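You operate a simulated robot arm through the tools that you are given. There is no shell and no other tool.

Carry out the task below with a simulated two-armed robot. There is one attempt and no reset: what you move stays moved.

JOB
Screw the cap back on the bottle with the orange cap. Take the green long core and leave it on the shelf under the roll table. Open the carriers drawer, take the purple strip from the inside of the carriers drawer and leave it on top of the plate with the purple grip and shut the drawer again. Switch the switch by the test button on. Open the door of the clear cabinet, take the card with the yellow grip from the low shelf of the clear cabinet and put it on the large sheet with the red edge, then shut the door. Press the burst button two times. The order is free.

It is judged by the outcome, as a careful person would: the job done as asked, and still so three seconds after it is handed in. It fails if anything else is knocked over, pushed out of place, dropped, spilled or broken. Lids that push on must go on centred and level and be pressed home; caps that screw on are set level and turned clockwise until they are tight. Flat cloth is picked up by pressing the open fingertips on it (5 to 10 N) and closing them slowly along it; thin cloth reads only 2 to 8 mm in the jaws.

ROBOT AND FRAMES
Two 7-joint arms with two-finger parallel grippers on one trunk, on a base that drives. Base frame: it is fixed to the floor where the robot stands at the start and does not move with it; the origin is under the middle of the robot, x ahead of it, y to its left, z up; the surface under the hand at the start is at about z = 860. Readings come in mm, degrees, newtons and seconds.
The left shoulder is at the start at [70, 177, 1128], the right one opposite. With the tool pointing down near the work surface each hand reaches from about 300 to 740 mm from the robot's upright axis, wherever it stands, measured 20 degrees to its own side. Places, roughly: bottle with the orange cap [750, 0, 1000]; burst button [2000, 1300, 900]; card with the yellow grip [2500, 2750, 1000]; carriers drawer [3000, 2800, 800]; door of the clear cabinet [2600, 2700, 1000]; green long core (6x6x24 cm) [9300, 800, 1000]; large sheet with the red edge (18x10x3 cm) [4000, 1100, 800]; plate with the purple grip [4250, -2000, 750]; purple strip (14x5x3 cm) [2900, 2800, 700]; shelf under the roll table [9200, 400, 300]; switch by the test button [2900, 2800, 900]. Payload 3.43 kg a hand.
The tool frame of a hand sits at the grasp point between the pads (the TCP): z along the fingers, y along the line on which they close. The tips reach 30 mm beyond it. Largest opening 94 mm; finger width 28, thickness 10; the body of the gripper, 50 by 96 mm, starts 55 mm behind the TCP.
Orientation is that of the tool frame in the base frame, as [roll, pitch, yaw] about the fixed x, y, z axes, in that order (R = Rz(yaw) Ry(pitch) Rx(roll)). With the fingers straight down and closing along the base's y, the tool's x points along the base's -x, its y along +y and its z along -z.

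CONTROLS
- The arms move only by the tool drive_tool. It takes "left_steps", "right_steps" or both (then of equal length, played together; a hand with none holds still); each is a list of rows, each a list of 7 numbers: the turn, a rotation vector about the tool's x, y, z in degrees, then the shift along the tool's x, y, z in mm, then the gripper command, from -1 (shut) to 1 (fully open), values between in proportion. In form: [[ax, ay, az, dx, dy, dz, gripper], ...]. A call has 1 to 20 rows; each row is the pose to reach, as a shift and turn from the pose commanded when the call began, along the tool's axes at that moment. Rows are played at 5 a second. More than 50 mm and 8.6 degrees between two rows, or a gripper value outside its range, and nothing of the call is played. Where a pose cannot be reached the arm comes as near as it can. A force on the tool above 40 N (or 10 N above the force at the start of the call, whichever is more), or a blocked arm, ends the call early, and 0.2 s more pass. Each finger travels about 153 mm/s and halts on what it meets, pressing with about 25 N; the grip force reading is that of the motor and also rises with nothing between the fingers. The clock runs only during rows and for 0.2 s after the last one: add rows that repeat a pose to give the fingers time. It gives the time, the measured TCP pose, the force on the tool (base axes), the opening and the grip force at its end, in the units of the frame above (readings bear some noise), with the torque about the TCP (base axes, N m) and any sound that the robot's microphone picked up.
- Cameras (640 x 400 px; columns grow to the right, rows downward): "scene" is now at [130.7, 10, 1455.6]; the picture's right is [0.15, -0.99, 0.00], its down [-0.58, -0.09, -0.81] and it looks along [0.80, 0.12, -0.59] (base axes); focal length 284 px, centre (320, 200). "left" rides on the left gripper at [76, -14, -102] in its tool frame; the picture's right is [0.18, 0.98, 0.00], its down [-0.75, 0.14, -0.64] and it looks along [-0.63, 0.12, 0.77] (tool axes); focal length 243 px, centre (320, 200). "right" rides on the right gripper at [76, 14, -103] in its tool frame; the picture's right is [-0.18, 0.98, 0.00], its down [-0.75, -0.14, -0.64] and it looks along [-0.63, -0.12, 0.77] (tool axes); focal length 243 px, centre (320, 200). There is no depth. A picture from a camera that has moved, and an enlarged one, comes with that camera's place and axes in the base frame and with its lens. The place of the scene camera against the robot may be out by one fixed shift of up to 12 mm in any direction.
- capture(camera): a new picture of that camera. No time passes.
- slide_trunk(by): slides the trunk up (or, below 0, down) by that many mm; the arms and the scene camera ride with it, the base frame stays. It gives what a move gives, with no picture.
- base_move(legs): drives the robot by 1 to 6 legs, each [ahead, turn to the left] in mm and degrees, along the robot's own axes; the way and the turn of a leg run together, so that a leg with both is an arc; at most 1500 mm and 180 degrees a leg. The arms and the cameras ride along, it lands a little off, and it stops where it bumps. It gives what a move gives.
- pan_tilt(pan, tilt): turns the head with the scene camera to pan (to the left, within 86 degrees either way) and tilt (down, from -29 to 69), counted from straight ahead of the robot. It gives what a move gives.
- inspect(camera, box): a new picture of the part [left, top, right, bottom] of that camera's present view, enlarged. No time passes.
- close_job(): hands the job in; it is judged then, once.

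Places have to be worked out from the pictures, the camera data and where the tool is seen. Open the grippers and draw the arms clear of the work before you hand the job in, unless the task says otherwise.

The tools are called as a command line: name --argument value ..., lists and objects as JSON in quotes. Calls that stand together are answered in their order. drive_tool: Moves the arms, as the interface text tells. Its arguments: {"type":"object","properties":{"left_steps":{"type":"array","items":{"type":"array","items":{"type":"number"}}},"right_steps":{"type":"array","items":{"type":"array","items":{"type":"number"}}}},"required":[]} The other tools are called the same way: slide_trunk (by) slides the trunk up or down; base_move (legs) drives the base; pan_tilt (pan, tilt) turns the head that bears the scene camera; capture (camera) takes a picture; inspect (camera, box) takes an enlarged picture of a part of a camera's view; close_job () hands the job in.

At the start:

```text
clock: 0.0
left_ee_pos: [482.6, 333.4, 1221.4]
left_tool_rot: [179.9, 0.0, 179.9]
left_contact_force: [0.2, 0.9, 0.4]
left_wrist_torque: [-0.01, -0.02, 0.01]
left_grip_width: 94.3
left_grasp_force: 0.0
right_ee_pos: [484.0, -72.4, 1216.1]
right_tool_rot: [179.9, 0.0, 179.9]
right_contact_force: [0.6, -0.1, -0.5]
right_wrist_torque: [-0.01, 0.05, 0.0]
right_grip_width: 94.0
right_grasp_force: 0.0
trunk travel left (down, up): [-708.0, 132.0]
robot x, y, heading: [0.4, 4.9, -0.1]
head pan, tilt: [8.8, 36.0]
```

scene: 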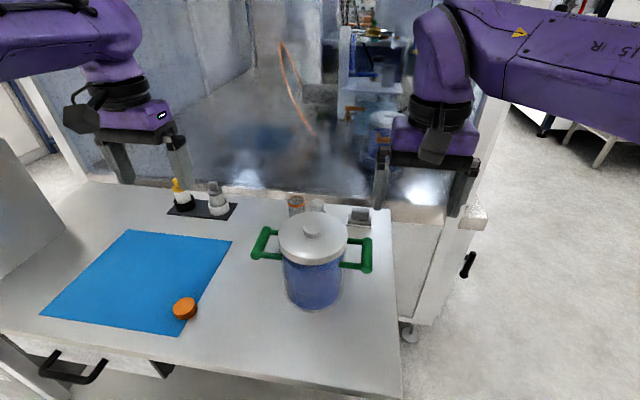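
right: 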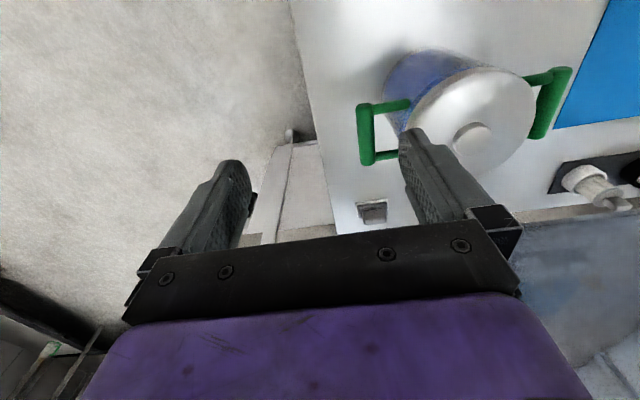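
left: 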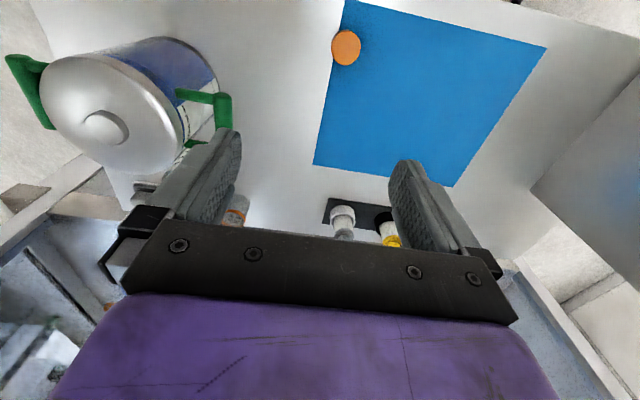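

I see an orange cap lying on the blue mat and something orange-rimmed behind the pot. I'll look closer at both before moving.

inspect --camera "scene" --box '[240, 170, 400, 270]'

inspect --camera "scene" --box '[120, 250, 280, 350]'

inspect --camera "left" --box '[160, 150, 400, 300]'

```text
4.00 times, centred on (320, 220) of scene
camera zoom: at [130.7, 10.0, 1455.6], right [0.15, -0.99, 0.0], down [-0.58, -0.09, -0.81], along [0.8, 0.12, -0.59], focal length 1137 px, centre (320, 120)
```

zoom: 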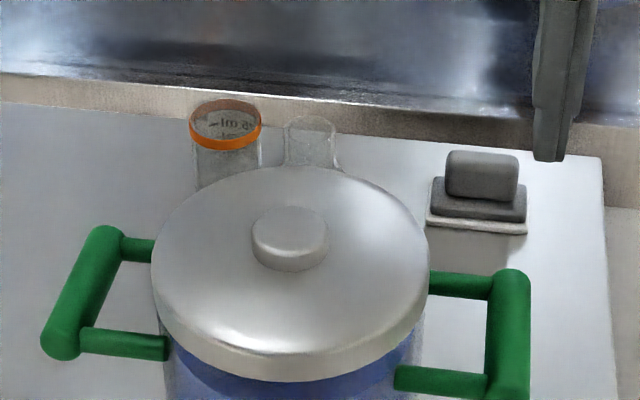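

```text
4.00 times, centred on (200, 300) of scene
camera zoom: at [130.7, 10.0, 1455.6], right [0.15, -0.99, 0.0], down [-0.58, -0.09, -0.81], along [0.8, 0.12, -0.59], focal length 1137 px, centre (800, -200)
```

zoom: 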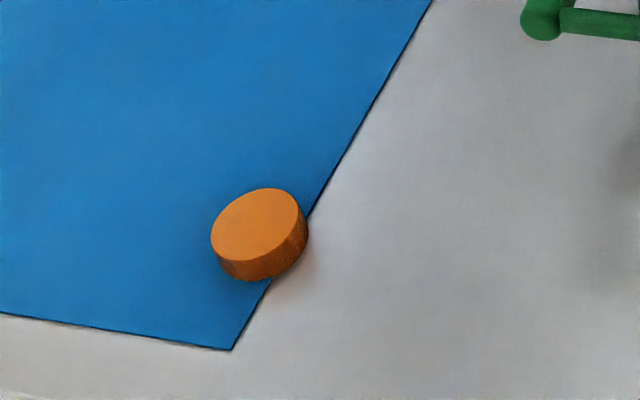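

```text
2.67 times, centred on (280, 225) of left
camera zoom: at [406.7, 319.7, 1324.7], right [-0.18, 0.98, 0.0], down [0.75, 0.14, 0.64], along [0.63, 0.12, -0.77], focal length 647 px, centre (427, 133)
```

zoom: 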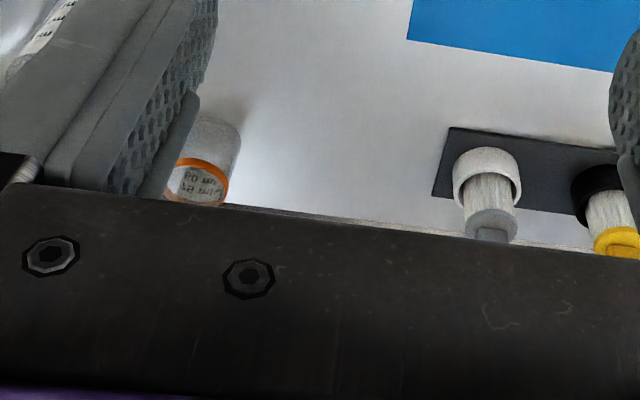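

The cap lies top-up on the edge of the blue mat, near (455, 367). An open jar with an orange ring stands behind the pot near (786, 179), with a second clear glass piece beside it. I'll move the left hand over so its camera can see behind the pot.

drive_tool --left_steps '[[0, 0, 0, -25, -30, 5, 1], [0, 0, 0, -50, -60, 10, 1], [0, 0, 0, -80, -90, 20, 1]]'

capture --camera "left"

capture --camera "scene"

```text
clock: 0.8
left_ee_pos: [564.6, 242.7, 1202.8]
left_tool_rot: [179.9, 0.0, 180.0]
left_contact_force: [-0.1, 0.2, -1.0]
left_wrist_torque: [0.03, 0.03, -0.03]
left_grip_width: 93.9
left_grasp_force: 0.0
right_ee_pos: [485.7, -70.9, 1213.1]
right_tool_rot: [179.8, -0.1, 179.9]
right_contact_force: [0.0, 0.3, -0.6]
right_wrist_torque: [-0.01, -0.02, 0.01]
right_grip_width: 94.0
right_grasp_force: 0.0
trunk travel left (down, up): [-708.0, 132.0]
robot x, y, heading: [-3.6, 1.1, -0.0]
head pan, tilt: [8.8, 36.0]
```

```text
taken
camera left: at [488.4, 227.8, 1305.6], right [-0.18, 0.98, 0.0], down [0.75, 0.14, 0.64], along [0.63, 0.12, -0.77], focal length 243 px, centre (320, 200)
```

left: 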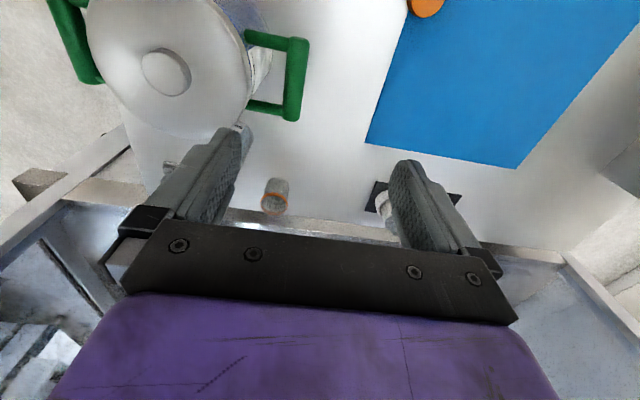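

```text
taken
camera scene: at [132.6, 9.1, 1455.4], right [0.15, -0.99, 0.0], down [-0.58, -0.09, -0.81], along [0.8, 0.12, -0.59], focal length 284 px, centre (320, 200)
```

scene: 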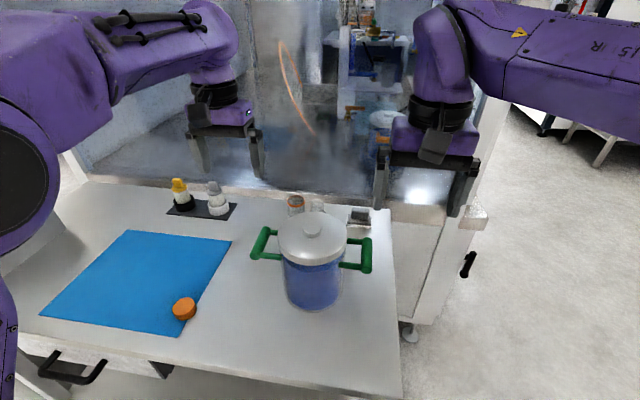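

The jar is now in view between the left fingers, so I'll enlarge it.

inspect --camera "left" --box '[235, 160, 315, 210]'

inspect --camera "scene" --box '[280, 180, 344, 220]'

inspect --camera "left" --box '[390, 0, 470, 50]'

```text
8.00 times, centred on (275, 185) of left
camera zoom: at [488.4, 227.8, 1305.6], right [-0.18, 0.98, 0.0], down [0.75, 0.14, 0.64], along [0.63, 0.12, -0.77], focal length 1941 px, centre (680, 320)
```

zoom: 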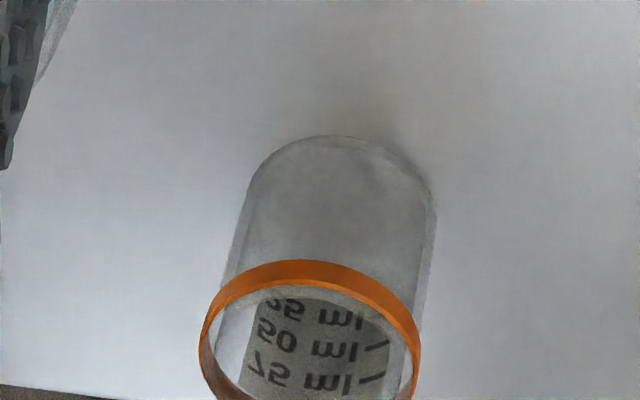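

```text
10.00 times, centred on (312, 200) of scene
camera zoom: at [132.6, 9.1, 1455.4], right [0.15, -0.99, 0.0], down [-0.58, -0.09, -0.81], along [0.8, 0.12, -0.59], focal length 2843 px, centre (400, 200)
```

zoom: 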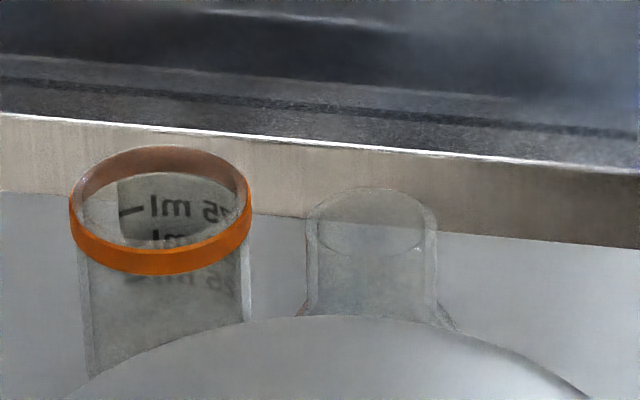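

```text
8.00 times, centred on (430, 25) of left
camera zoom: at [488.4, 227.8, 1305.6], right [-0.18, 0.98, 0.0], down [0.75, 0.14, 0.64], along [0.63, 0.12, -0.77], focal length 1941 px, centre (-560, 1600)
```

zoom: 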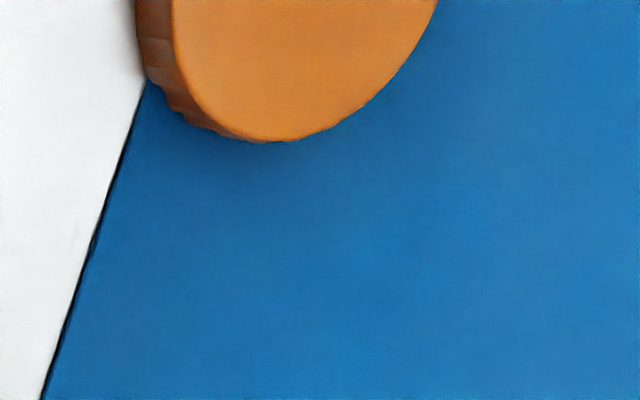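

The orange-ringed piece is a measuring beaker, about 53 mm wide. The clear necked bottle beside it, with a neck of about 37 mm, fits the cap better. I'll shift the left hand right to see that bottle and move the right hand aside.

drive_tool --left_steps '[[0, 0, 0, 0, -30, 0, 1], [0, 0, 0, 0, -60, 0, 1], [0, 0, 0, 0, -90, 0, 1], [0, 0, 0, 0, -90, 0, 1]]' --right_steps '[[0, 0, 0, 10, -40, 0, 1], [0, 0, 0, 20, -80, 0, 1], [0, 0, 0, 30, -120, 0, 1], [0, 0, 0, 30, -120, 0, 1]]'

capture --camera "left"

inspect --camera "left" --box '[230, 130, 390, 230]'

```text
clock: 1.8
left_ee_pos: [561.3, 152.5, 1202.0]
left_tool_rot: [179.9, 0.1, 180.0]
left_contact_force: [0.0, 0.1, -0.2]
left_wrist_torque: [0.02, -0.01, 0.01]
left_grip_width: 93.9
left_grasp_force: 0.1
right_ee_pos: [471.3, -124.4, 1214.7]
right_tool_rot: [179.9, 0.0, 179.9]
right_contact_force: [1.1, 0.0, 0.2]
right_wrist_torque: [0.0, -0.02, 0.02]
right_grip_width: 93.9
right_grasp_force: 0.0
right hand out of reach, approached as far as the arm can: row 2, 3, 4
trunk travel left (down, up): [-708.0, 132.0]
robot x, y, heading: [2.1, 1.5, 0.1]
head pan, tilt: [8.8, 36.0]
```

```text
taken
camera left: at [486.2, 137.7, 1306.4], right [-0.18, 0.98, 0.0], down [0.75, 0.14, 0.64], along [0.63, 0.12, -0.77], focal length 243 px, centre (320, 200)
```

left: 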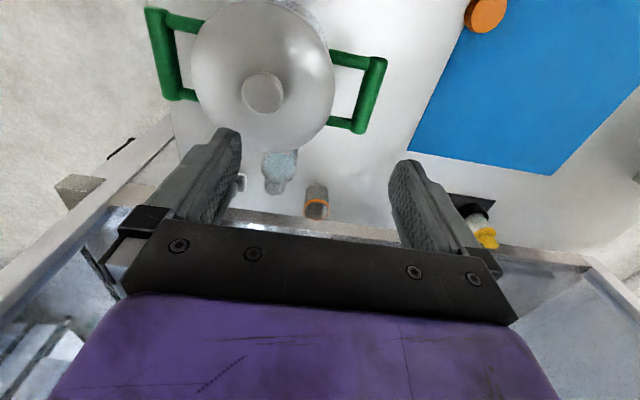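

```text
4.00 times, centred on (310, 180) of left
camera zoom: at [486.2, 137.7, 1306.4], right [-0.18, 0.98, 0.0], down [0.75, 0.14, 0.64], along [0.63, 0.12, -0.77], focal length 970 px, centre (360, 280)
```

zoom: 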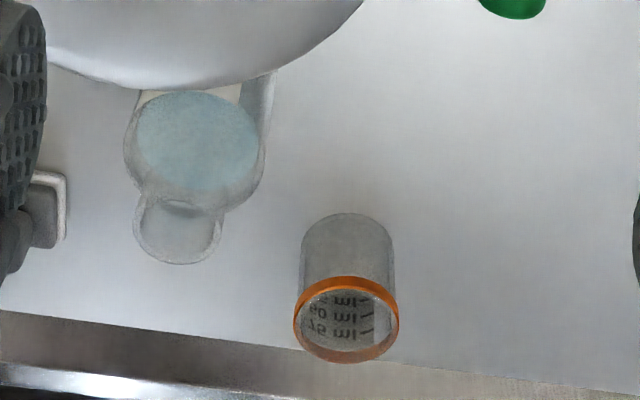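

The bottle with blue liquid stands at about (715, 110), with its rim near z = 1010 just behind the pot. Three views agree that the cap is at about (460, 369). I'll bring the left hand over the cap and check from closer.

drive_tool --left_steps '[[0, 0, 0, 0, 40, 0, 1], [0, 0, 0, 15, 80, 15, 1], [0, 0, 0, 35, 120, 40, 1], [0, 0, 0, 55, 150, 65, 1], [0, 0, 0, 75, 180, 95, 1], [0, 0, 0, 95, 205, 125, 1], [0, 0, 0, 101, 217, 160, 1], [0, 0, 0, 101, 217, 160, 1]]'

capture --camera "left"

capture --camera "scene"

```text
refused: row 3 steps farther than a row can; nothing moved
```

```text
taken
camera left: at [486.2, 137.7, 1306.4], right [-0.18, 0.98, 0.0], down [0.75, 0.14, 0.64], along [0.63, 0.12, -0.77], focal length 243 px, centre (320, 200)
```

left: 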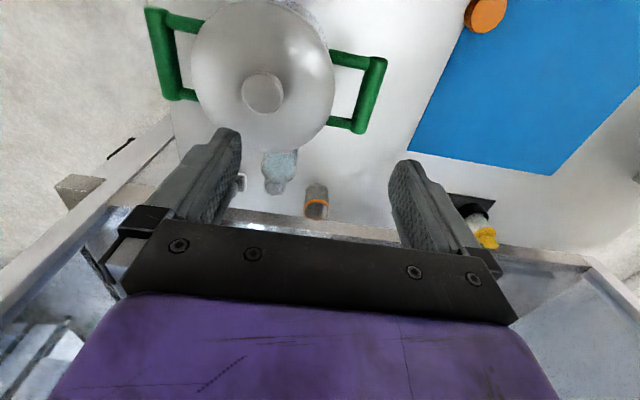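

```text
taken
camera scene: at [130.4, 8.4, 1455.6], right [0.15, -0.99, 0.0], down [-0.58, -0.09, -0.81], along [0.8, 0.12, -0.59], focal length 284 px, centre (320, 200)
```

scene: 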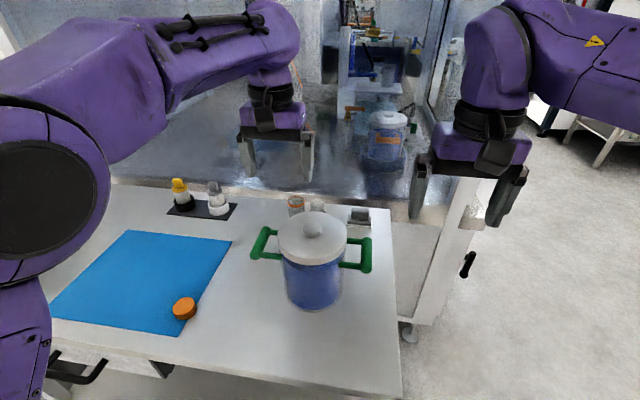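

That call was refused because one step was too long, so I'll use smaller steps to the same place above the cap.

drive_tool --left_steps '[[0, 0, 0, 0, 40, 0, 1], [0, 0, 0, 10, 80, 10, 1], [0, 0, 0, 25, 115, 30, 1], [0, 0, 0, 45, 145, 55, 1], [0, 0, 0, 65, 175, 80, 1], [0, 0, 0, 80, 200, 105, 1], [0, 0, 0, 95, 215, 140, 1], [0, 0, 0, 101, 217, 175, 1], [0, 0, 0, 101, 217, 200, 1], [0, 0, 0, 101, 217, 200, 1]]'

capture --camera "left"

capture --camera "scene"

```text
clock: 4.0
left_ee_pos: [462.2, 372.0, 1000.1]
left_tool_rot: [-179.9, 0.1, 180.0]
left_contact_force: [-0.2, 0.0, 1.0]
left_wrist_torque: [-0.02, -0.01, -0.01]
left_grip_width: 93.9
left_grasp_force: 0.0
right_ee_pos: [471.2, -121.2, 1215.0]
right_tool_rot: [179.9, 0.0, 179.9]
right_contact_force: [-0.7, 0.1, 0.1]
right_wrist_torque: [0.0, -0.02, -0.01]
right_grip_width: 94.2
right_grasp_force: 0.1
trunk travel left (down, up): [-708.0, 132.0]
robot x, y, heading: [-0.2, -3.9, -0.1]
head pan, tilt: [8.8, 36.0]
```

```text
taken
camera left: at [385.7, 356.8, 1104.6], right [-0.18, 0.98, 0.0], down [0.75, 0.14, 0.64], along [0.63, 0.12, -0.77], focal length 243 px, centre (320, 200)
```

left: 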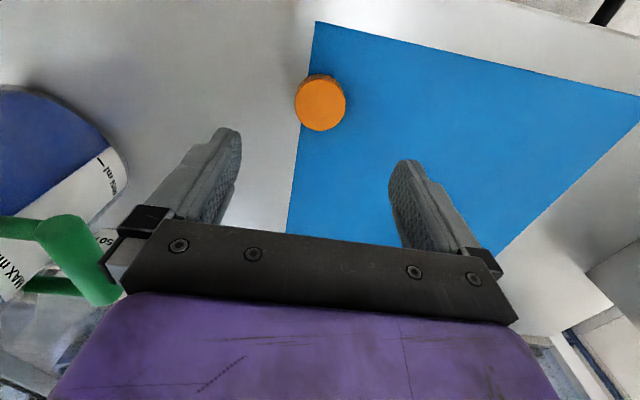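

```text
taken
camera scene: at [130.1, 9.9, 1455.7], right [0.15, -0.99, 0.0], down [-0.58, -0.09, -0.81], along [0.8, 0.12, -0.59], focal length 284 px, centre (320, 200)
```

scene: 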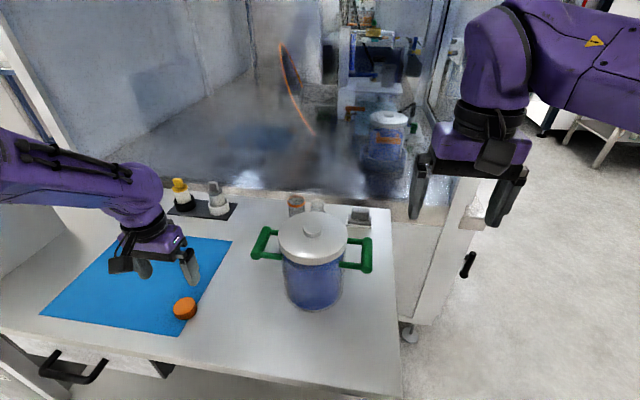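

The cap is directly under the left hand: centre about (459, 371), diameter about 45 mm. I'll go down until the tips are just above the mat and close on it.

drive_tool --left_steps '[[0, 0, 0, 3, -1, 40, 0.4], [0, 0, 0, 3, -1, 75, 0.3], [0, 0, 0, 3, -1, 95, 0.3], [0, 0, 0, 3, -1, 104, 0.3], [0, 0, 0, 3, -1, 104, 0.3]]'

capture --camera "left"

```text
clock: 5.2
left_ee_pos: [457.3, 370.1, 897.7]
left_tool_rot: [180.0, 0.1, 180.0]
left_contact_force: [-0.1, 0.3, -0.4]
left_wrist_torque: [0.04, 0.0, -0.03]
left_grip_width: 61.0
left_grasp_force: 0.0
right_ee_pos: [470.9, -122.1, 1214.5]
right_tool_rot: [179.8, 0.0, 179.8]
right_contact_force: [-0.2, 1.6, -0.3]
right_wrist_torque: [-0.01, 0.03, 0.02]
right_grip_width: 94.2
right_grasp_force: 0.0
trunk travel left (down, up): [-708.0, 132.0]
robot x, y, heading: [-0.5, -2.6, -0.2]
head pan, tilt: [8.8, 36.0]
```

```text
taken
camera left: at [382.2, 355.4, 1000.4], right [-0.18, 0.98, 0.0], down [0.75, 0.14, 0.64], along [0.63, 0.12, -0.77], focal length 243 px, centre (320, 200)
```

left: 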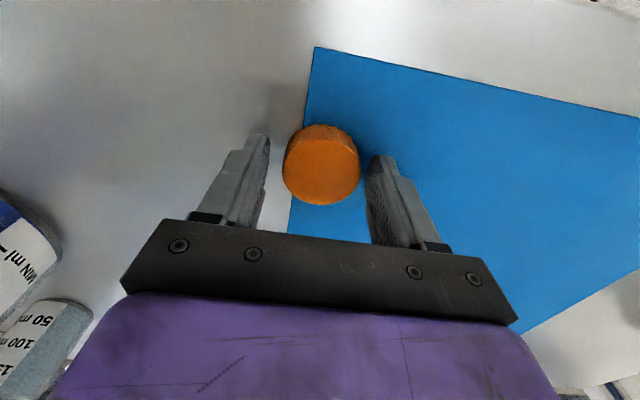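

The cap is centred between the fingers. I'll go down 3 mm more and close gently on it.

drive_tool --left_steps '[[0, 0, 0, 0, 0, 3, 0.3], [0, 0, 0, 0, 0, 3, 0.1], [0, 0, 0, 0, 0, 3, -0.1], [0, 0, 0, 0, 0, 3, -0.3], [0, 0, 0, 0, 0, 3, -0.5], [0, 0, 0, 0, 0, 3, -0.5]]'

capture --camera "left"

```text
clock: 6.6
left_ee_pos: [458.5, 371.1, 894.4]
left_tool_rot: [-180.0, 0.0, 179.9]
left_contact_force: [-0.6, 0.0, -0.5]
left_wrist_torque: [0.02, 0.03, 0.0]
left_grip_width: 44.5
left_grasp_force: 24.9
right_ee_pos: [471.8, -121.0, 1215.2]
right_tool_rot: [179.9, 0.1, 179.9]
right_contact_force: [0.5, 0.4, 0.4]
right_wrist_torque: [0.0, -0.02, 0.0]
right_grip_width: 94.2
right_grasp_force: 0.0
trunk travel left (down, up): [-708.0, 132.0]
robot x, y, heading: [1.4, 1.1, 0.0]
head pan, tilt: [8.8, 36.0]
```

```text
taken
camera left: at [382.9, 355.8, 997.7], right [-0.18, 0.98, 0.0], down [0.75, 0.14, 0.64], along [0.63, 0.12, -0.77], focal length 243 px, centre (320, 200)
```

left: 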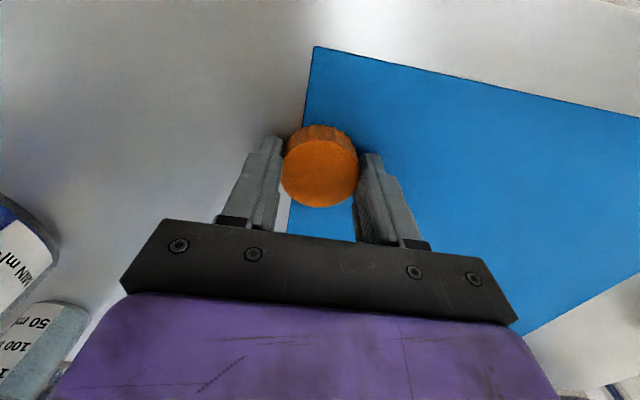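

The cap is held with the jaws at 44.5 mm. I'll lift it straight up, then carry it to a viewpoint near the bottle.

drive_tool --left_steps '[[0, 0, 0, 0, 0, -40, -0.5], [0, 0, 0, 0, 0, -85, -0.5], [0, 0, 0, 0, 0, -130, -0.5], [0, 0, 0, 0, 0, -175, -0.5], [0, 0, 0, 0, 0, -220, -0.5], [0, 0, 0, 0, 0, -265, -0.5], [0, 0, 0, -20, -40, -265, -0.5], [0, 0, 0, -40, -80, -265, -0.5], [0, 0, 0, -60, -120, -265, -0.5], [0, 0, 0, -80, -160, -265, -0.5], [0, 0, 0, -100, -200, -265, -0.5], [0, 0, 0, -120, -240, -265, -0.5], [0, 0, 0, -140, -250, -265, -0.5], [0, 0, 0, -140, -250, -265, -0.5]]'

capture --camera "left"

inspect --camera "left" --box '[220, 100, 420, 225]'

capture --camera "scene"

```text
clock: 9.6
left_ee_pos: [597.0, 119.5, 1160.5]
left_tool_rot: [180.0, 0.0, -180.0]
left_contact_force: [-0.6, -0.2, -0.8]
left_wrist_torque: [-0.02, -0.01, -0.01]
left_grip_width: 45.0
left_grasp_force: 24.7
right_ee_pos: [471.1, -121.4, 1214.5]
right_tool_rot: [179.9, 0.0, 179.8]
right_contact_force: [0.3, 0.2, 0.2]
right_wrist_torque: [-0.02, -0.03, 0.02]
right_grip_width: 94.1
right_grasp_force: 0.1
trunk travel left (down, up): [-708.0, 132.0]
robot x, y, heading: [2.5, -0.0, -0.0]
head pan, tilt: [8.8, 36.0]
```

```text
taken
camera left: at [521.8, 105.0, 1264.1], right [-0.18, 0.98, 0.0], down [0.75, 0.14, 0.64], along [0.63, 0.12, -0.77], focal length 243 px, centre (320, 200)
```

left: 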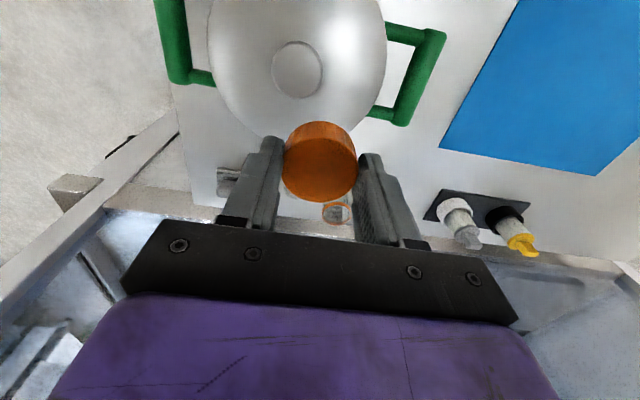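

```text
3.20 times, centred on (320, 162) of left
camera zoom: at [521.8, 105.0, 1264.1], right [-0.18, 0.98, 0.0], down [0.75, 0.14, 0.64], along [0.63, 0.12, -0.77], focal length 776 px, centre (320, 320)
```

zoom: 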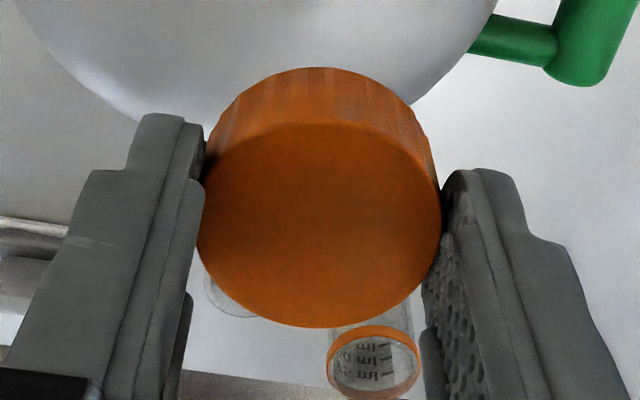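

```text
taken
camera scene: at [129.8, 10.0, 1455.7], right [0.15, -0.99, 0.0], down [-0.58, -0.09, -0.81], along [0.8, 0.12, -0.59], focal length 284 px, centre (320, 200)
```

scene: 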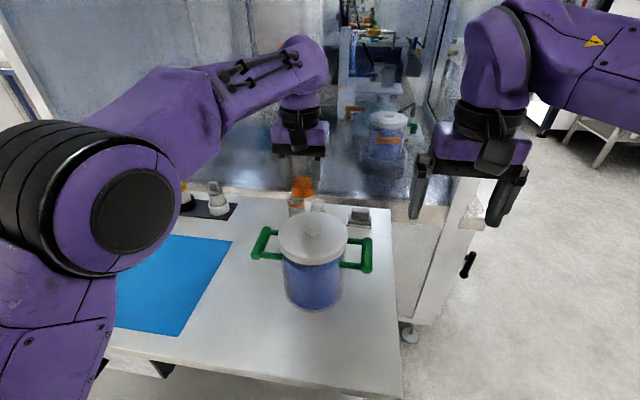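

The cap sits centred in the jaws: its top is about 19 mm and its underside about 33 mm past the TCP. It hides the bottle from the hand camera here, so I'll move over the bottle at this height, where the bottle should show above the cap in the picture.

drive_tool --left_steps '[[0, 0, 0, -40, -3, 0, -0.5], [0, 0, 0, -80, -6, 0, -0.5], [0, 0, 0, -115, -9, 0, -0.5], [0, 0, 0, -115, -9, 0, -0.5], [0, 0, 0, -115, -9, 0, -0.5]]'

capture --camera "left"

inspect --camera "left" --box '[240, 60, 400, 160]'

```text
clock: 10.8
left_ee_pos: [638.2, 115.8, 1160.1]
left_tool_rot: [180.0, 0.0, -180.0]
left_contact_force: [-1.0, -0.1, -0.2]
left_wrist_torque: [-0.01, 0.01, -0.02]
left_grip_width: 45.0
left_grasp_force: 25.3
left hand out of reach, approached as far as the arm can: row 2, 3, 4, 5
right_ee_pos: [470.9, -121.4, 1215.4]
right_tool_rot: [179.8, 0.1, 179.8]
right_contact_force: [-0.8, 1.3, 1.0]
right_wrist_torque: [0.01, 0.01, -0.06]
right_grip_width: 94.2
right_grasp_force: 0.0
trunk travel left (down, up): [-708.0, 132.0]
robot x, y, heading: [-0.4, 1.1, -0.0]
head pan, tilt: [8.8, 36.0]
```

```text
taken
camera left: at [561.6, 100.9, 1263.8], right [-0.18, 0.98, 0.0], down [0.75, 0.14, 0.64], along [0.63, 0.12, -0.77], focal length 243 px, centre (320, 200)
```

left: 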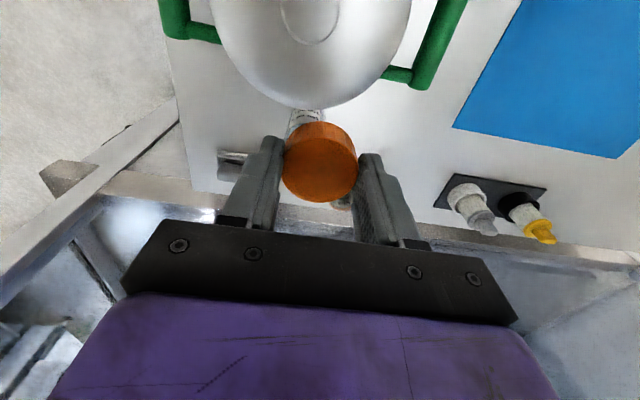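

```text
4.00 times, centred on (320, 110) of left
camera zoom: at [561.6, 100.9, 1263.8], right [-0.18, 0.98, 0.0], down [0.75, 0.14, 0.64], along [0.63, 0.12, -0.77], focal length 970 px, centre (320, 560)
```

zoom: 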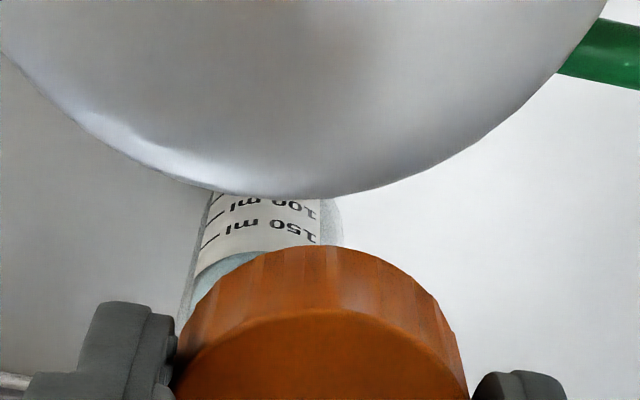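

At this height the arm tops out at x = 638. Raising the trunk should extend its reach over the bottle, so I'll raise it fully and look again.

slide_trunk --by 130

capture --camera "scene"

```text
clock: 12.4
left_ee_pos: [638.4, 114.9, 1288.9]
left_tool_rot: [-180.0, 0.0, 179.9]
left_contact_force: [0.0, 0.5, 0.2]
left_wrist_torque: [0.03, 0.0, -0.01]
left_grip_width: 44.8
left_grasp_force: 25.1
right_ee_pos: [471.5, -121.5, 1345.4]
right_tool_rot: [179.9, 0.0, 179.9]
right_contact_force: [-0.6, -1.0, 0.0]
right_wrist_torque: [0.02, -0.01, 0.01]
right_grip_width: 93.9
right_grasp_force: 0.1
trunk travel left (down, up): [-838.0, 2.0]
robot x, y, heading: [0.5, -1.1, -0.1]
head pan, tilt: [8.8, 36.0]
```

```text
taken
camera scene: at [131.1, 9.8, 1585.5], right [0.15, -0.99, 0.0], down [-0.58, -0.09, -0.81], along [0.8, 0.12, -0.59], focal length 284 px, centre (320, 200)
```

scene: 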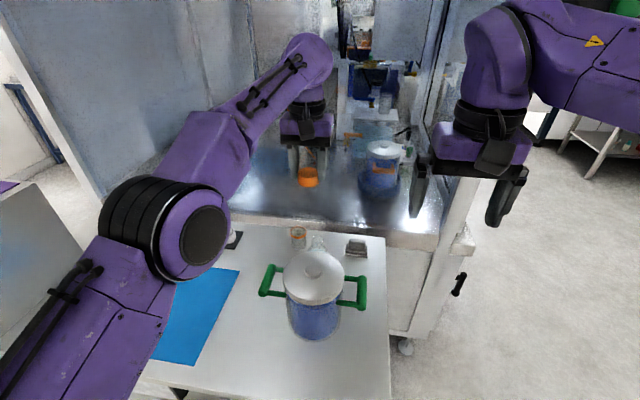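

From the raised camera the bottle neck shows behind the pot, and there's a metal counter behind the table. I'll zoom in on the bottle rim.

inspect --camera "scene" --box '[280, 160, 360, 210]'

inspect --camera "scene" --box '[270, 215, 366, 275]'

pan_tilt --pan 8.8 --tilt 60

capture --camera "scene"

```text
8.00 times, centred on (320, 185) of scene
camera zoom: at [131.1, 9.8, 1585.5], right [0.15, -0.99, 0.0], down [-0.58, -0.09, -0.81], along [0.8, 0.12, -0.59], focal length 2274 px, centre (320, 320)
```

zoom: 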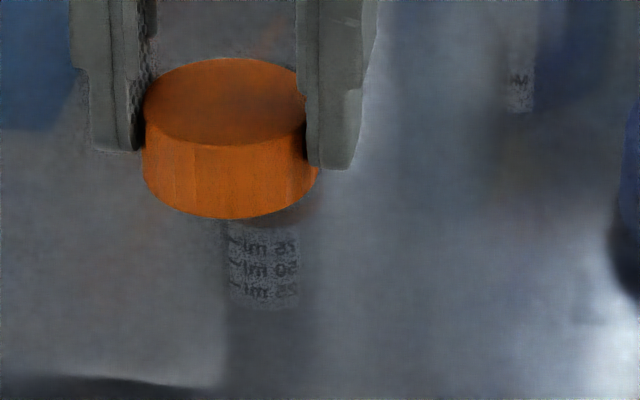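

```text
6.67 times, centred on (318, 245) of scene
camera zoom: at [131.1, 9.8, 1585.5], right [0.15, -0.99, 0.0], down [-0.58, -0.09, -0.81], along [0.8, 0.12, -0.59], focal length 1895 px, centre (333, -100)
```

zoom: 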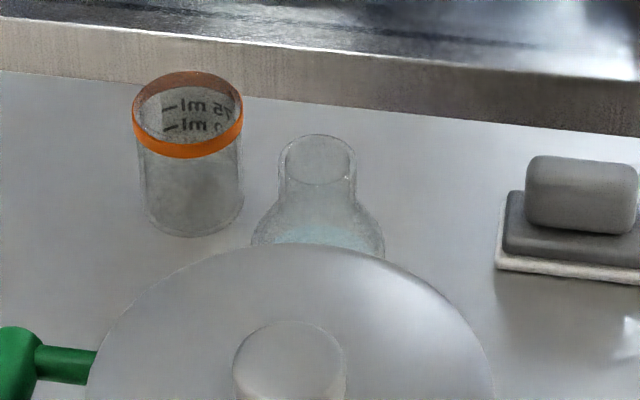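

```text
clock: 13.3
left_ee_pos: [638.4, 115.7, 1289.7]
left_tool_rot: [-180.0, 0.1, 179.9]
left_contact_force: [0.2, -0.7, -0.8]
left_wrist_torque: [0.01, 0.04, -0.02]
left_grip_width: 44.9
left_grasp_force: 25.2
right_ee_pos: [471.2, -122.2, 1344.2]
right_tool_rot: [179.9, -0.1, 179.9]
right_contact_force: [-0.4, 0.8, 0.5]
right_wrist_torque: [0.02, 0.0, 0.01]
right_grip_width: 94.2
right_grasp_force: 0.1
trunk travel left (down, up): [-838.0, 2.0]
robot x, y, heading: [1.9, -1.0, -0.0]
head pan, tilt: [8.8, 60.0]
```

```text
taken
camera scene: at [110.2, 6.6, 1552.8], right [0.15, -0.99, 0.0], down [-0.86, -0.13, -0.5], along [0.49, 0.08, -0.87], focal length 284 px, centre (320, 200)
```

scene: 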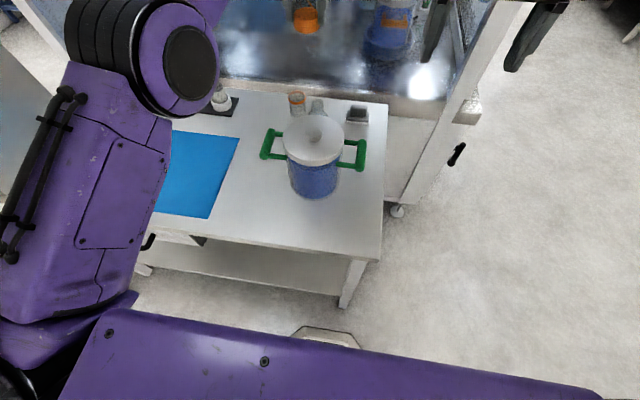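

The cap is about 22 mm tall in side view. To pin down where the bottle is in depth, I'll use the right-hand camera from the side by swinging the right hand out to about (620, -250, 1262) and turning it to look toward +y.

drive_tool --right_steps '[[0, 0, -8, -13, -11, 7, 1], [0, 0, -16, -27, -23, 15, 1], [0, 0, -24, -40, -35, 22, 1], [0, 0, -32, -54, -46, 30, 1], [0, 0, -40, -67, -58, 37, 1], [0, 0, -48, -81, -70, 45, 1], [0, 0, -56, -95, -81, 52, 1], [0, 0, -64, -108, -93, 59, 1], [0, 0, -72, -122, -105, 67, 1], [0, 0, -80, -135, -116, 74, 1], [0, 0, -88, -149, -128, 82, 1], [0, 0, -88, -149, -128, 82, 1]]'

capture --camera "right"

```text
clock: 15.9
left_ee_pos: [639.5, 115.1, 1288.6]
left_tool_rot: [180.0, 0.0, -179.9]
left_contact_force: [-0.1, -0.6, 0.0]
left_wrist_torque: [0.02, 0.0, -0.01]
left_grip_width: 45.0
left_grasp_force: 25.0
right_ee_pos: [564.8, -196.3, 1181.4]
right_tool_rot: [-169.6, 24.2, -150.2]
right_contact_force: [0.3, -0.5, -1.2]
right_wrist_torque: [0.03, -0.02, 0.01]
right_grip_width: 93.7
right_grasp_force: 0.1
right hand out of reach, approached as far as the arm can: row 1, 2, 3, 4, 5, 6, 7, 8, 9, 10, 11, 12
trunk travel left (down, up): [-838.0, 2.0]
robot x, y, heading: [-1.3, -2.3, 0.1]
head pan, tilt: [8.8, 60.0]
```

```text
taken
camera right: at [453.9, -222.1, 1240.9], right [-0.27, 0.96, -0.09], down [0.37, 0.19, 0.91], along [0.89, 0.22, -0.41], focal length 243 px, centre (320, 200)
```

right: 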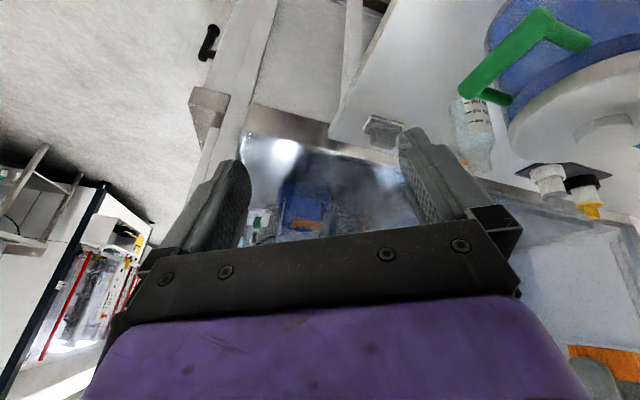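

The right hand couldn't reach the commanded pose and tilted, but its camera does see the bottle upside down at about (475, 130). I'll zoom in.

inspect --camera "right" --box '[425, 75, 545, 195]'

```text
3.33 times, centred on (485, 135) of right
camera zoom: at [453.9, -222.1, 1240.9], right [-0.27, 0.96, -0.09], down [0.37, 0.19, 0.91], along [0.89, 0.22, -0.41], focal length 809 px, centre (-230, 417)
```

zoom: 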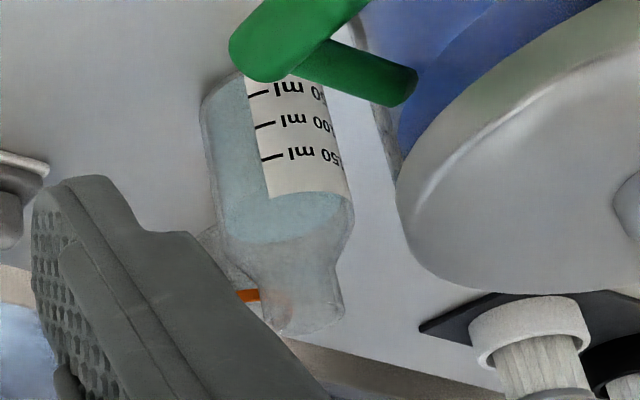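

Combining the left- and right-hand views puts the bottle rim at about (720, 111, 1006). There's roughly 90 mm between my base and the table leg, so I'll drive 55 mm ahead to gain reach.

base_move --legs '[[55, 0]]'

capture --camera "scene"

capture --camera "right"

```text
clock: 16.8
left_ee_pos: [683.2, 115.2, 1300.3]
left_tool_rot: [-179.9, 0.8, -180.0]
left_contact_force: [-1.3, 1.1, 0.7]
left_wrist_torque: [-0.03, -0.07, 0.01]
left_grip_width: 44.6
left_grasp_force: 24.8
right_ee_pos: [606.9, -194.7, 1188.2]
right_tool_rot: [-169.5, 24.7, -150.0]
right_contact_force: [0.2, 0.4, 1.6]
right_wrist_torque: [-0.02, 0.05, 0.0]
right_grip_width: 94.0
right_grasp_force: 0.0
trunk travel left (down, up): [-838.0, 2.0]
robot x, y, heading: [51.7, -0.1, -0.0]
head pan, tilt: [8.8, 60.0]
```

```text
taken
camera scene: at [155.6, 6.2, 1553.4], right [0.15, -0.99, 0.0], down [-0.85, -0.13, -0.5], along [0.5, 0.08, -0.86], focal length 284 px, centre (320, 200)
```

scene: 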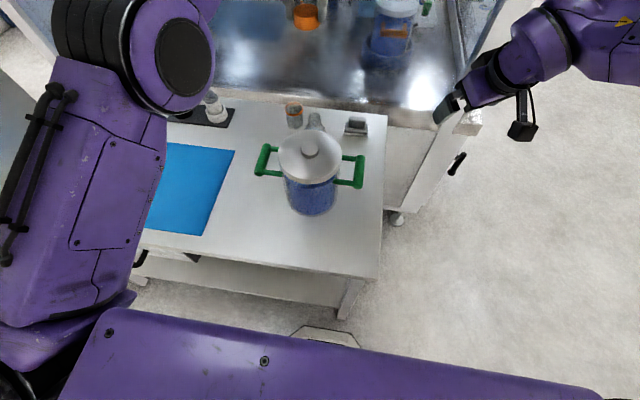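

```text
taken
camera right: at [493.9, -221.6, 1246.7], right [-0.27, 0.96, -0.09], down [0.36, 0.19, 0.91], along [0.89, 0.22, -0.4], focal length 243 px, centre (320, 200)
```

right: 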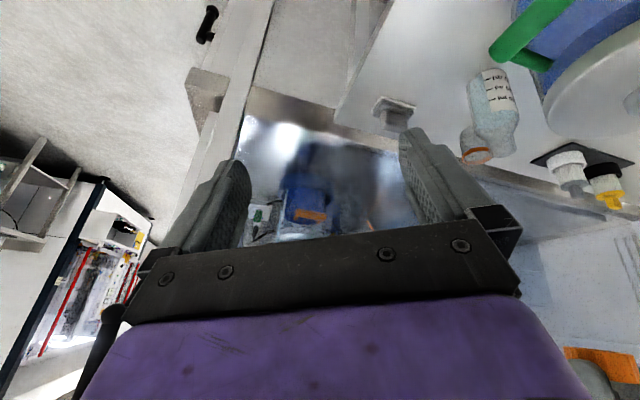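

There's clear room, and the robot is now 52 mm further forward. I'll bring the cap over the bottle at (720, 111) and lower it to about 40 mm above the rim.

drive_tool --left_steps '[[0, 0, 0, -30, -4, 0, -0.5], [0, 0, 0, -32, -4, 40, -0.5], [0, 0, 0, -32, -4, 80, -0.5], [0, 0, 0, -32, -4, 120, -0.5], [0, 0, 0, -32, -4, 160, -0.5], [0, 0, 0, -32, -4, 195, -0.5], [0, 0, 0, -32, -4, 195, -0.5], [0, 0, 0, -32, -4, 195, -0.5]]'

capture --camera "scene"

capture --camera "right"

capture --camera "left"

```text
clock: 18.6
left_ee_pos: [721.4, 112.6, 1101.8]
left_tool_rot: [179.9, 0.4, -179.9]
left_contact_force: [-0.4, 0.2, 0.1]
left_wrist_torque: [0.01, -0.01, -0.01]
left_grip_width: 44.9
left_grasp_force: 25.0
left hand out of reach, approached as far as the arm can: row 1, 2
right_ee_pos: [612.1, -195.0, 1186.4]
right_tool_rot: [-169.4, 24.5, -150.0]
right_contact_force: [0.3, -0.5, 0.7]
right_wrist_torque: [-0.02, 0.01, 0.02]
right_grip_width: 94.0
right_grasp_force: 0.1
trunk travel left (down, up): [-838.0, 2.0]
robot x, y, heading: [53.0, -1.7, 0.0]
head pan, tilt: [8.8, 60.0]
```

```text
taken
camera scene: at [163.5, 6.9, 1552.8], right [0.15, -0.99, 0.0], down [-0.86, -0.13, -0.5], along [0.49, 0.08, -0.87], focal length 284 px, centre (320, 200)
```

scene: 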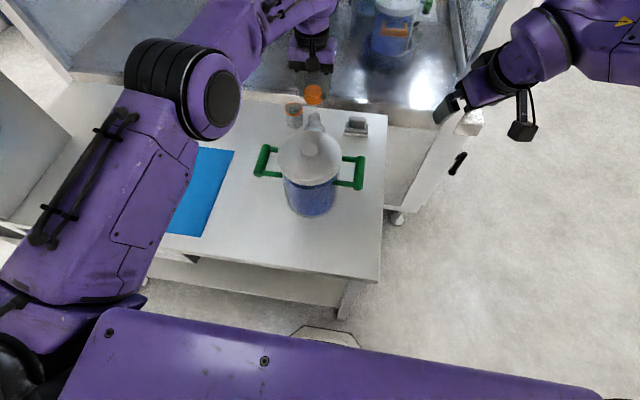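

```text
taken
camera right: at [500.2, -221.1, 1244.4], right [-0.27, 0.96, -0.09], down [0.37, 0.19, 0.91], along [0.89, 0.22, -0.41], focal length 243 px, centre (320, 200)
```

right: 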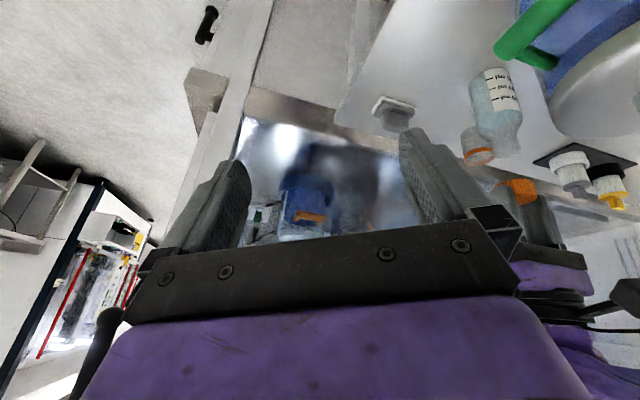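

```text
taken
camera left: at [646.4, 97.7, 1203.8], right [-0.18, 0.98, 0.0], down [0.75, 0.14, 0.65], along [0.64, 0.12, -0.76], focal length 243 px, centre (320, 200)
```

left: 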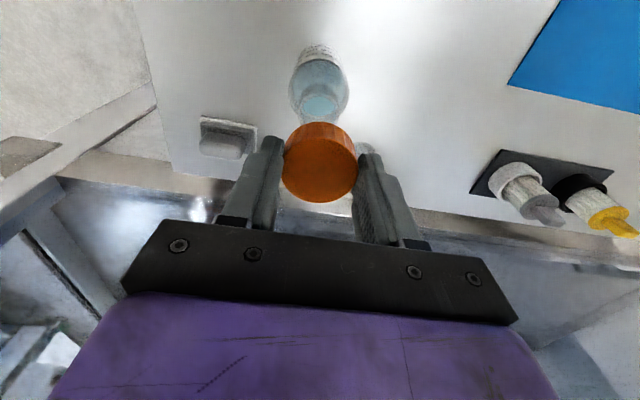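

Now the cap and bottle appear together in both hand cameras. I'll zoom in on each for a precise alignment check.

inspect --camera "left" --box '[260, 40, 380, 160]'

inspect --camera "right" --box '[440, 60, 580, 220]'

inspect --camera "scene" --box '[270, 70, 350, 150]'

```text
3.33 times, centred on (320, 100) of left
camera zoom: at [646.4, 97.7, 1203.8], right [-0.18, 0.98, 0.0], down [0.75, 0.14, 0.65], along [0.64, 0.12, -0.76], focal length 809 px, centre (320, 533)
```

zoom: 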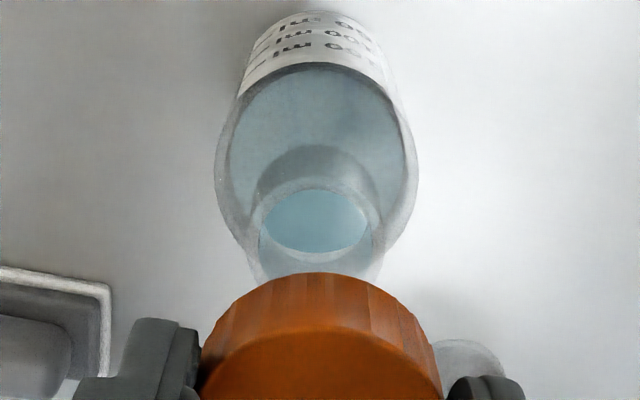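

```text
2.50 times, centred on (510, 140) of right
camera zoom: at [500.2, -221.1, 1244.4], right [-0.27, 0.96, -0.09], down [0.37, 0.19, 0.91], along [0.89, 0.22, -0.41], focal length 606 px, centre (-155, 350)
```

zoom: 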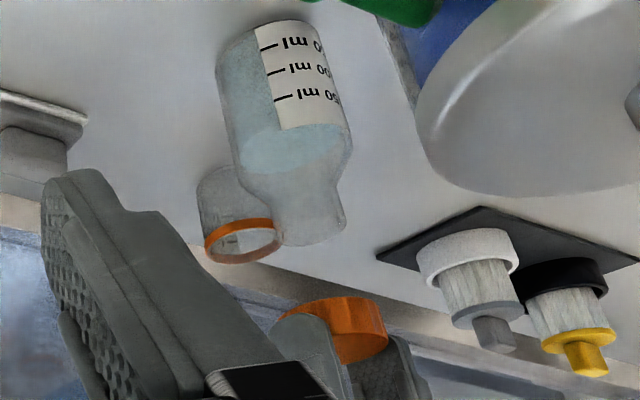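

```text
5.00 times, centred on (310, 110) of scene
camera zoom: at [163.5, 6.9, 1552.8], right [0.15, -0.99, 0.0], down [-0.86, -0.13, -0.5], along [0.49, 0.08, -0.87], focal length 1421 px, centre (370, 650)
```

zoom: 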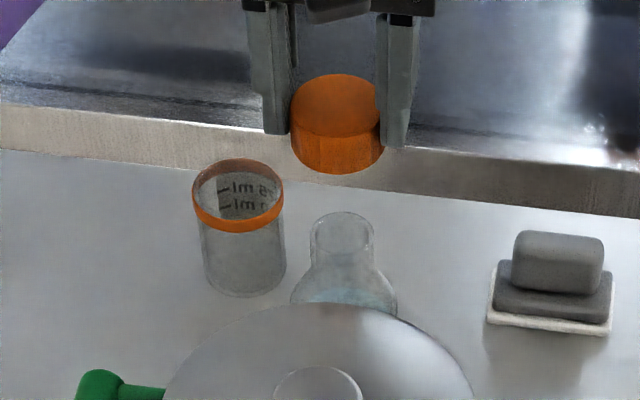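

All views agree: the rim is at about (721, 112, 1005) with the cap directly above it. I'll pre-rotate the hand 80° counter-clockwise so there's room to screw clockwise, then recheck the centring.

drive_tool --left_steps '[[0, 0, -8, 0, 0, 0, -0.5], [0, 0, -16, 0, 0, 0, -0.5], [0, 0, -24, 0, 0, 0, -0.5], [0, 0, -32, 0, 0, 0, -0.5], [0, 0, -40, 0, 0, 0, -0.5], [0, 0, -48, 0, 0, 0, -0.5], [0, 0, -56, 0, 0, 0, -0.5], [0, 0, -64, 0, 0, 0, -0.5], [0, 0, -72, 0, 0, 0, -0.5], [0, 0, -80, 0, 0, 0, -0.5], [0, 0, -80, 0, 0, 0, -0.5]]'

inspect --camera "scene" --box '[270, 70, 350, 150]'

capture --camera "left"

inspect --camera "right" --box '[440, 60, 580, 220]'

```text
clock: 21.0
left_ee_pos: [722.9, 111.0, 1101.5]
left_tool_rot: [-179.6, 0.1, -100.0]
left_contact_force: [1.1, 0.3, 0.2]
left_wrist_torque: [-0.03, 0.02, 0.02]
left_grip_width: 44.9
left_grasp_force: 24.9
right_ee_pos: [613.3, -195.5, 1185.2]
right_tool_rot: [-169.5, 24.5, -150.0]
right_contact_force: [0.5, 0.2, 0.1]
right_wrist_torque: [0.0, 0.02, 0.01]
right_grip_width: 94.3
right_grasp_force: 0.1
trunk travel left (down, up): [-838.0, 2.0]
robot x, y, heading: [54.2, 1.8, 0.1]
head pan, tilt: [8.8, 60.0]
```

```text
5.00 times, centred on (310, 110) of scene
camera zoom: at [163.9, 6.6, 1552.8], right [0.15, -0.99, 0.0], down [-0.86, -0.13, -0.5], along [0.49, 0.08, -0.87], focal length 1421 px, centre (370, 650)
```

zoom: 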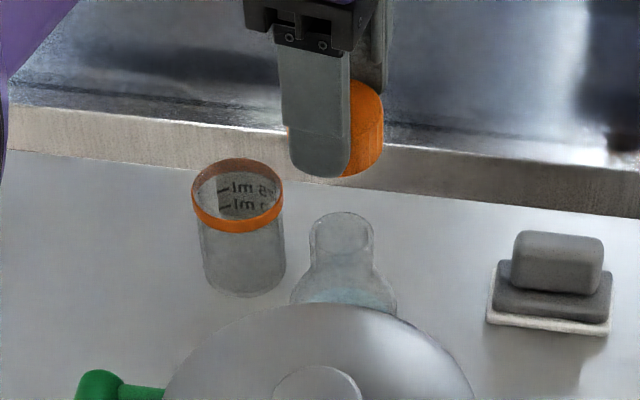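

```text
taken
camera left: at [723.4, 33.0, 1204.4], right [-1.0, -0.01, -0.01], down [-0.01, 0.77, 0.64], along [0.0, 0.64, -0.77], focal length 243 px, centre (320, 200)
```

left: 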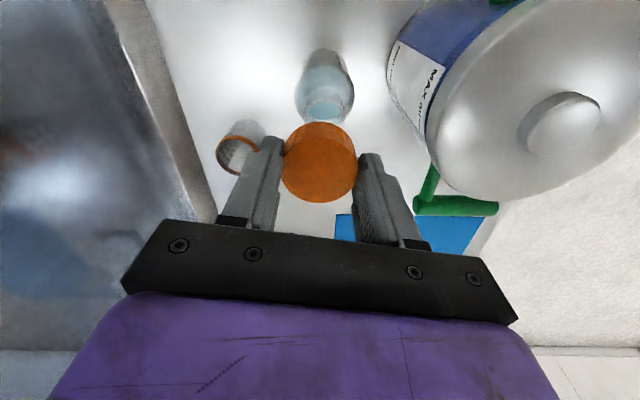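

```text
2.50 times, centred on (510, 140) of right
camera zoom: at [500.5, -221.3, 1244.2], right [-0.27, 0.96, -0.09], down [0.37, 0.19, 0.91], along [0.89, 0.22, -0.41], focal length 606 px, centre (-155, 350)
```

zoom: 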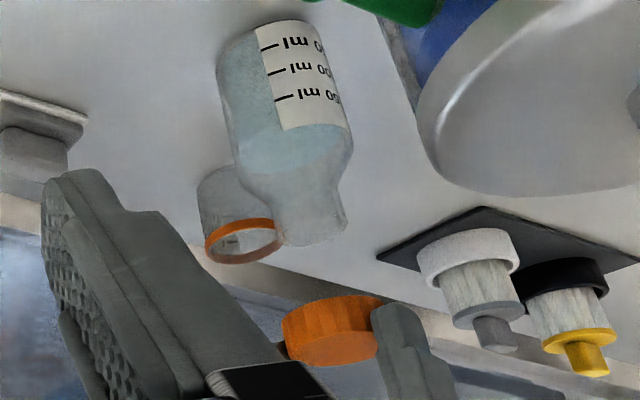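

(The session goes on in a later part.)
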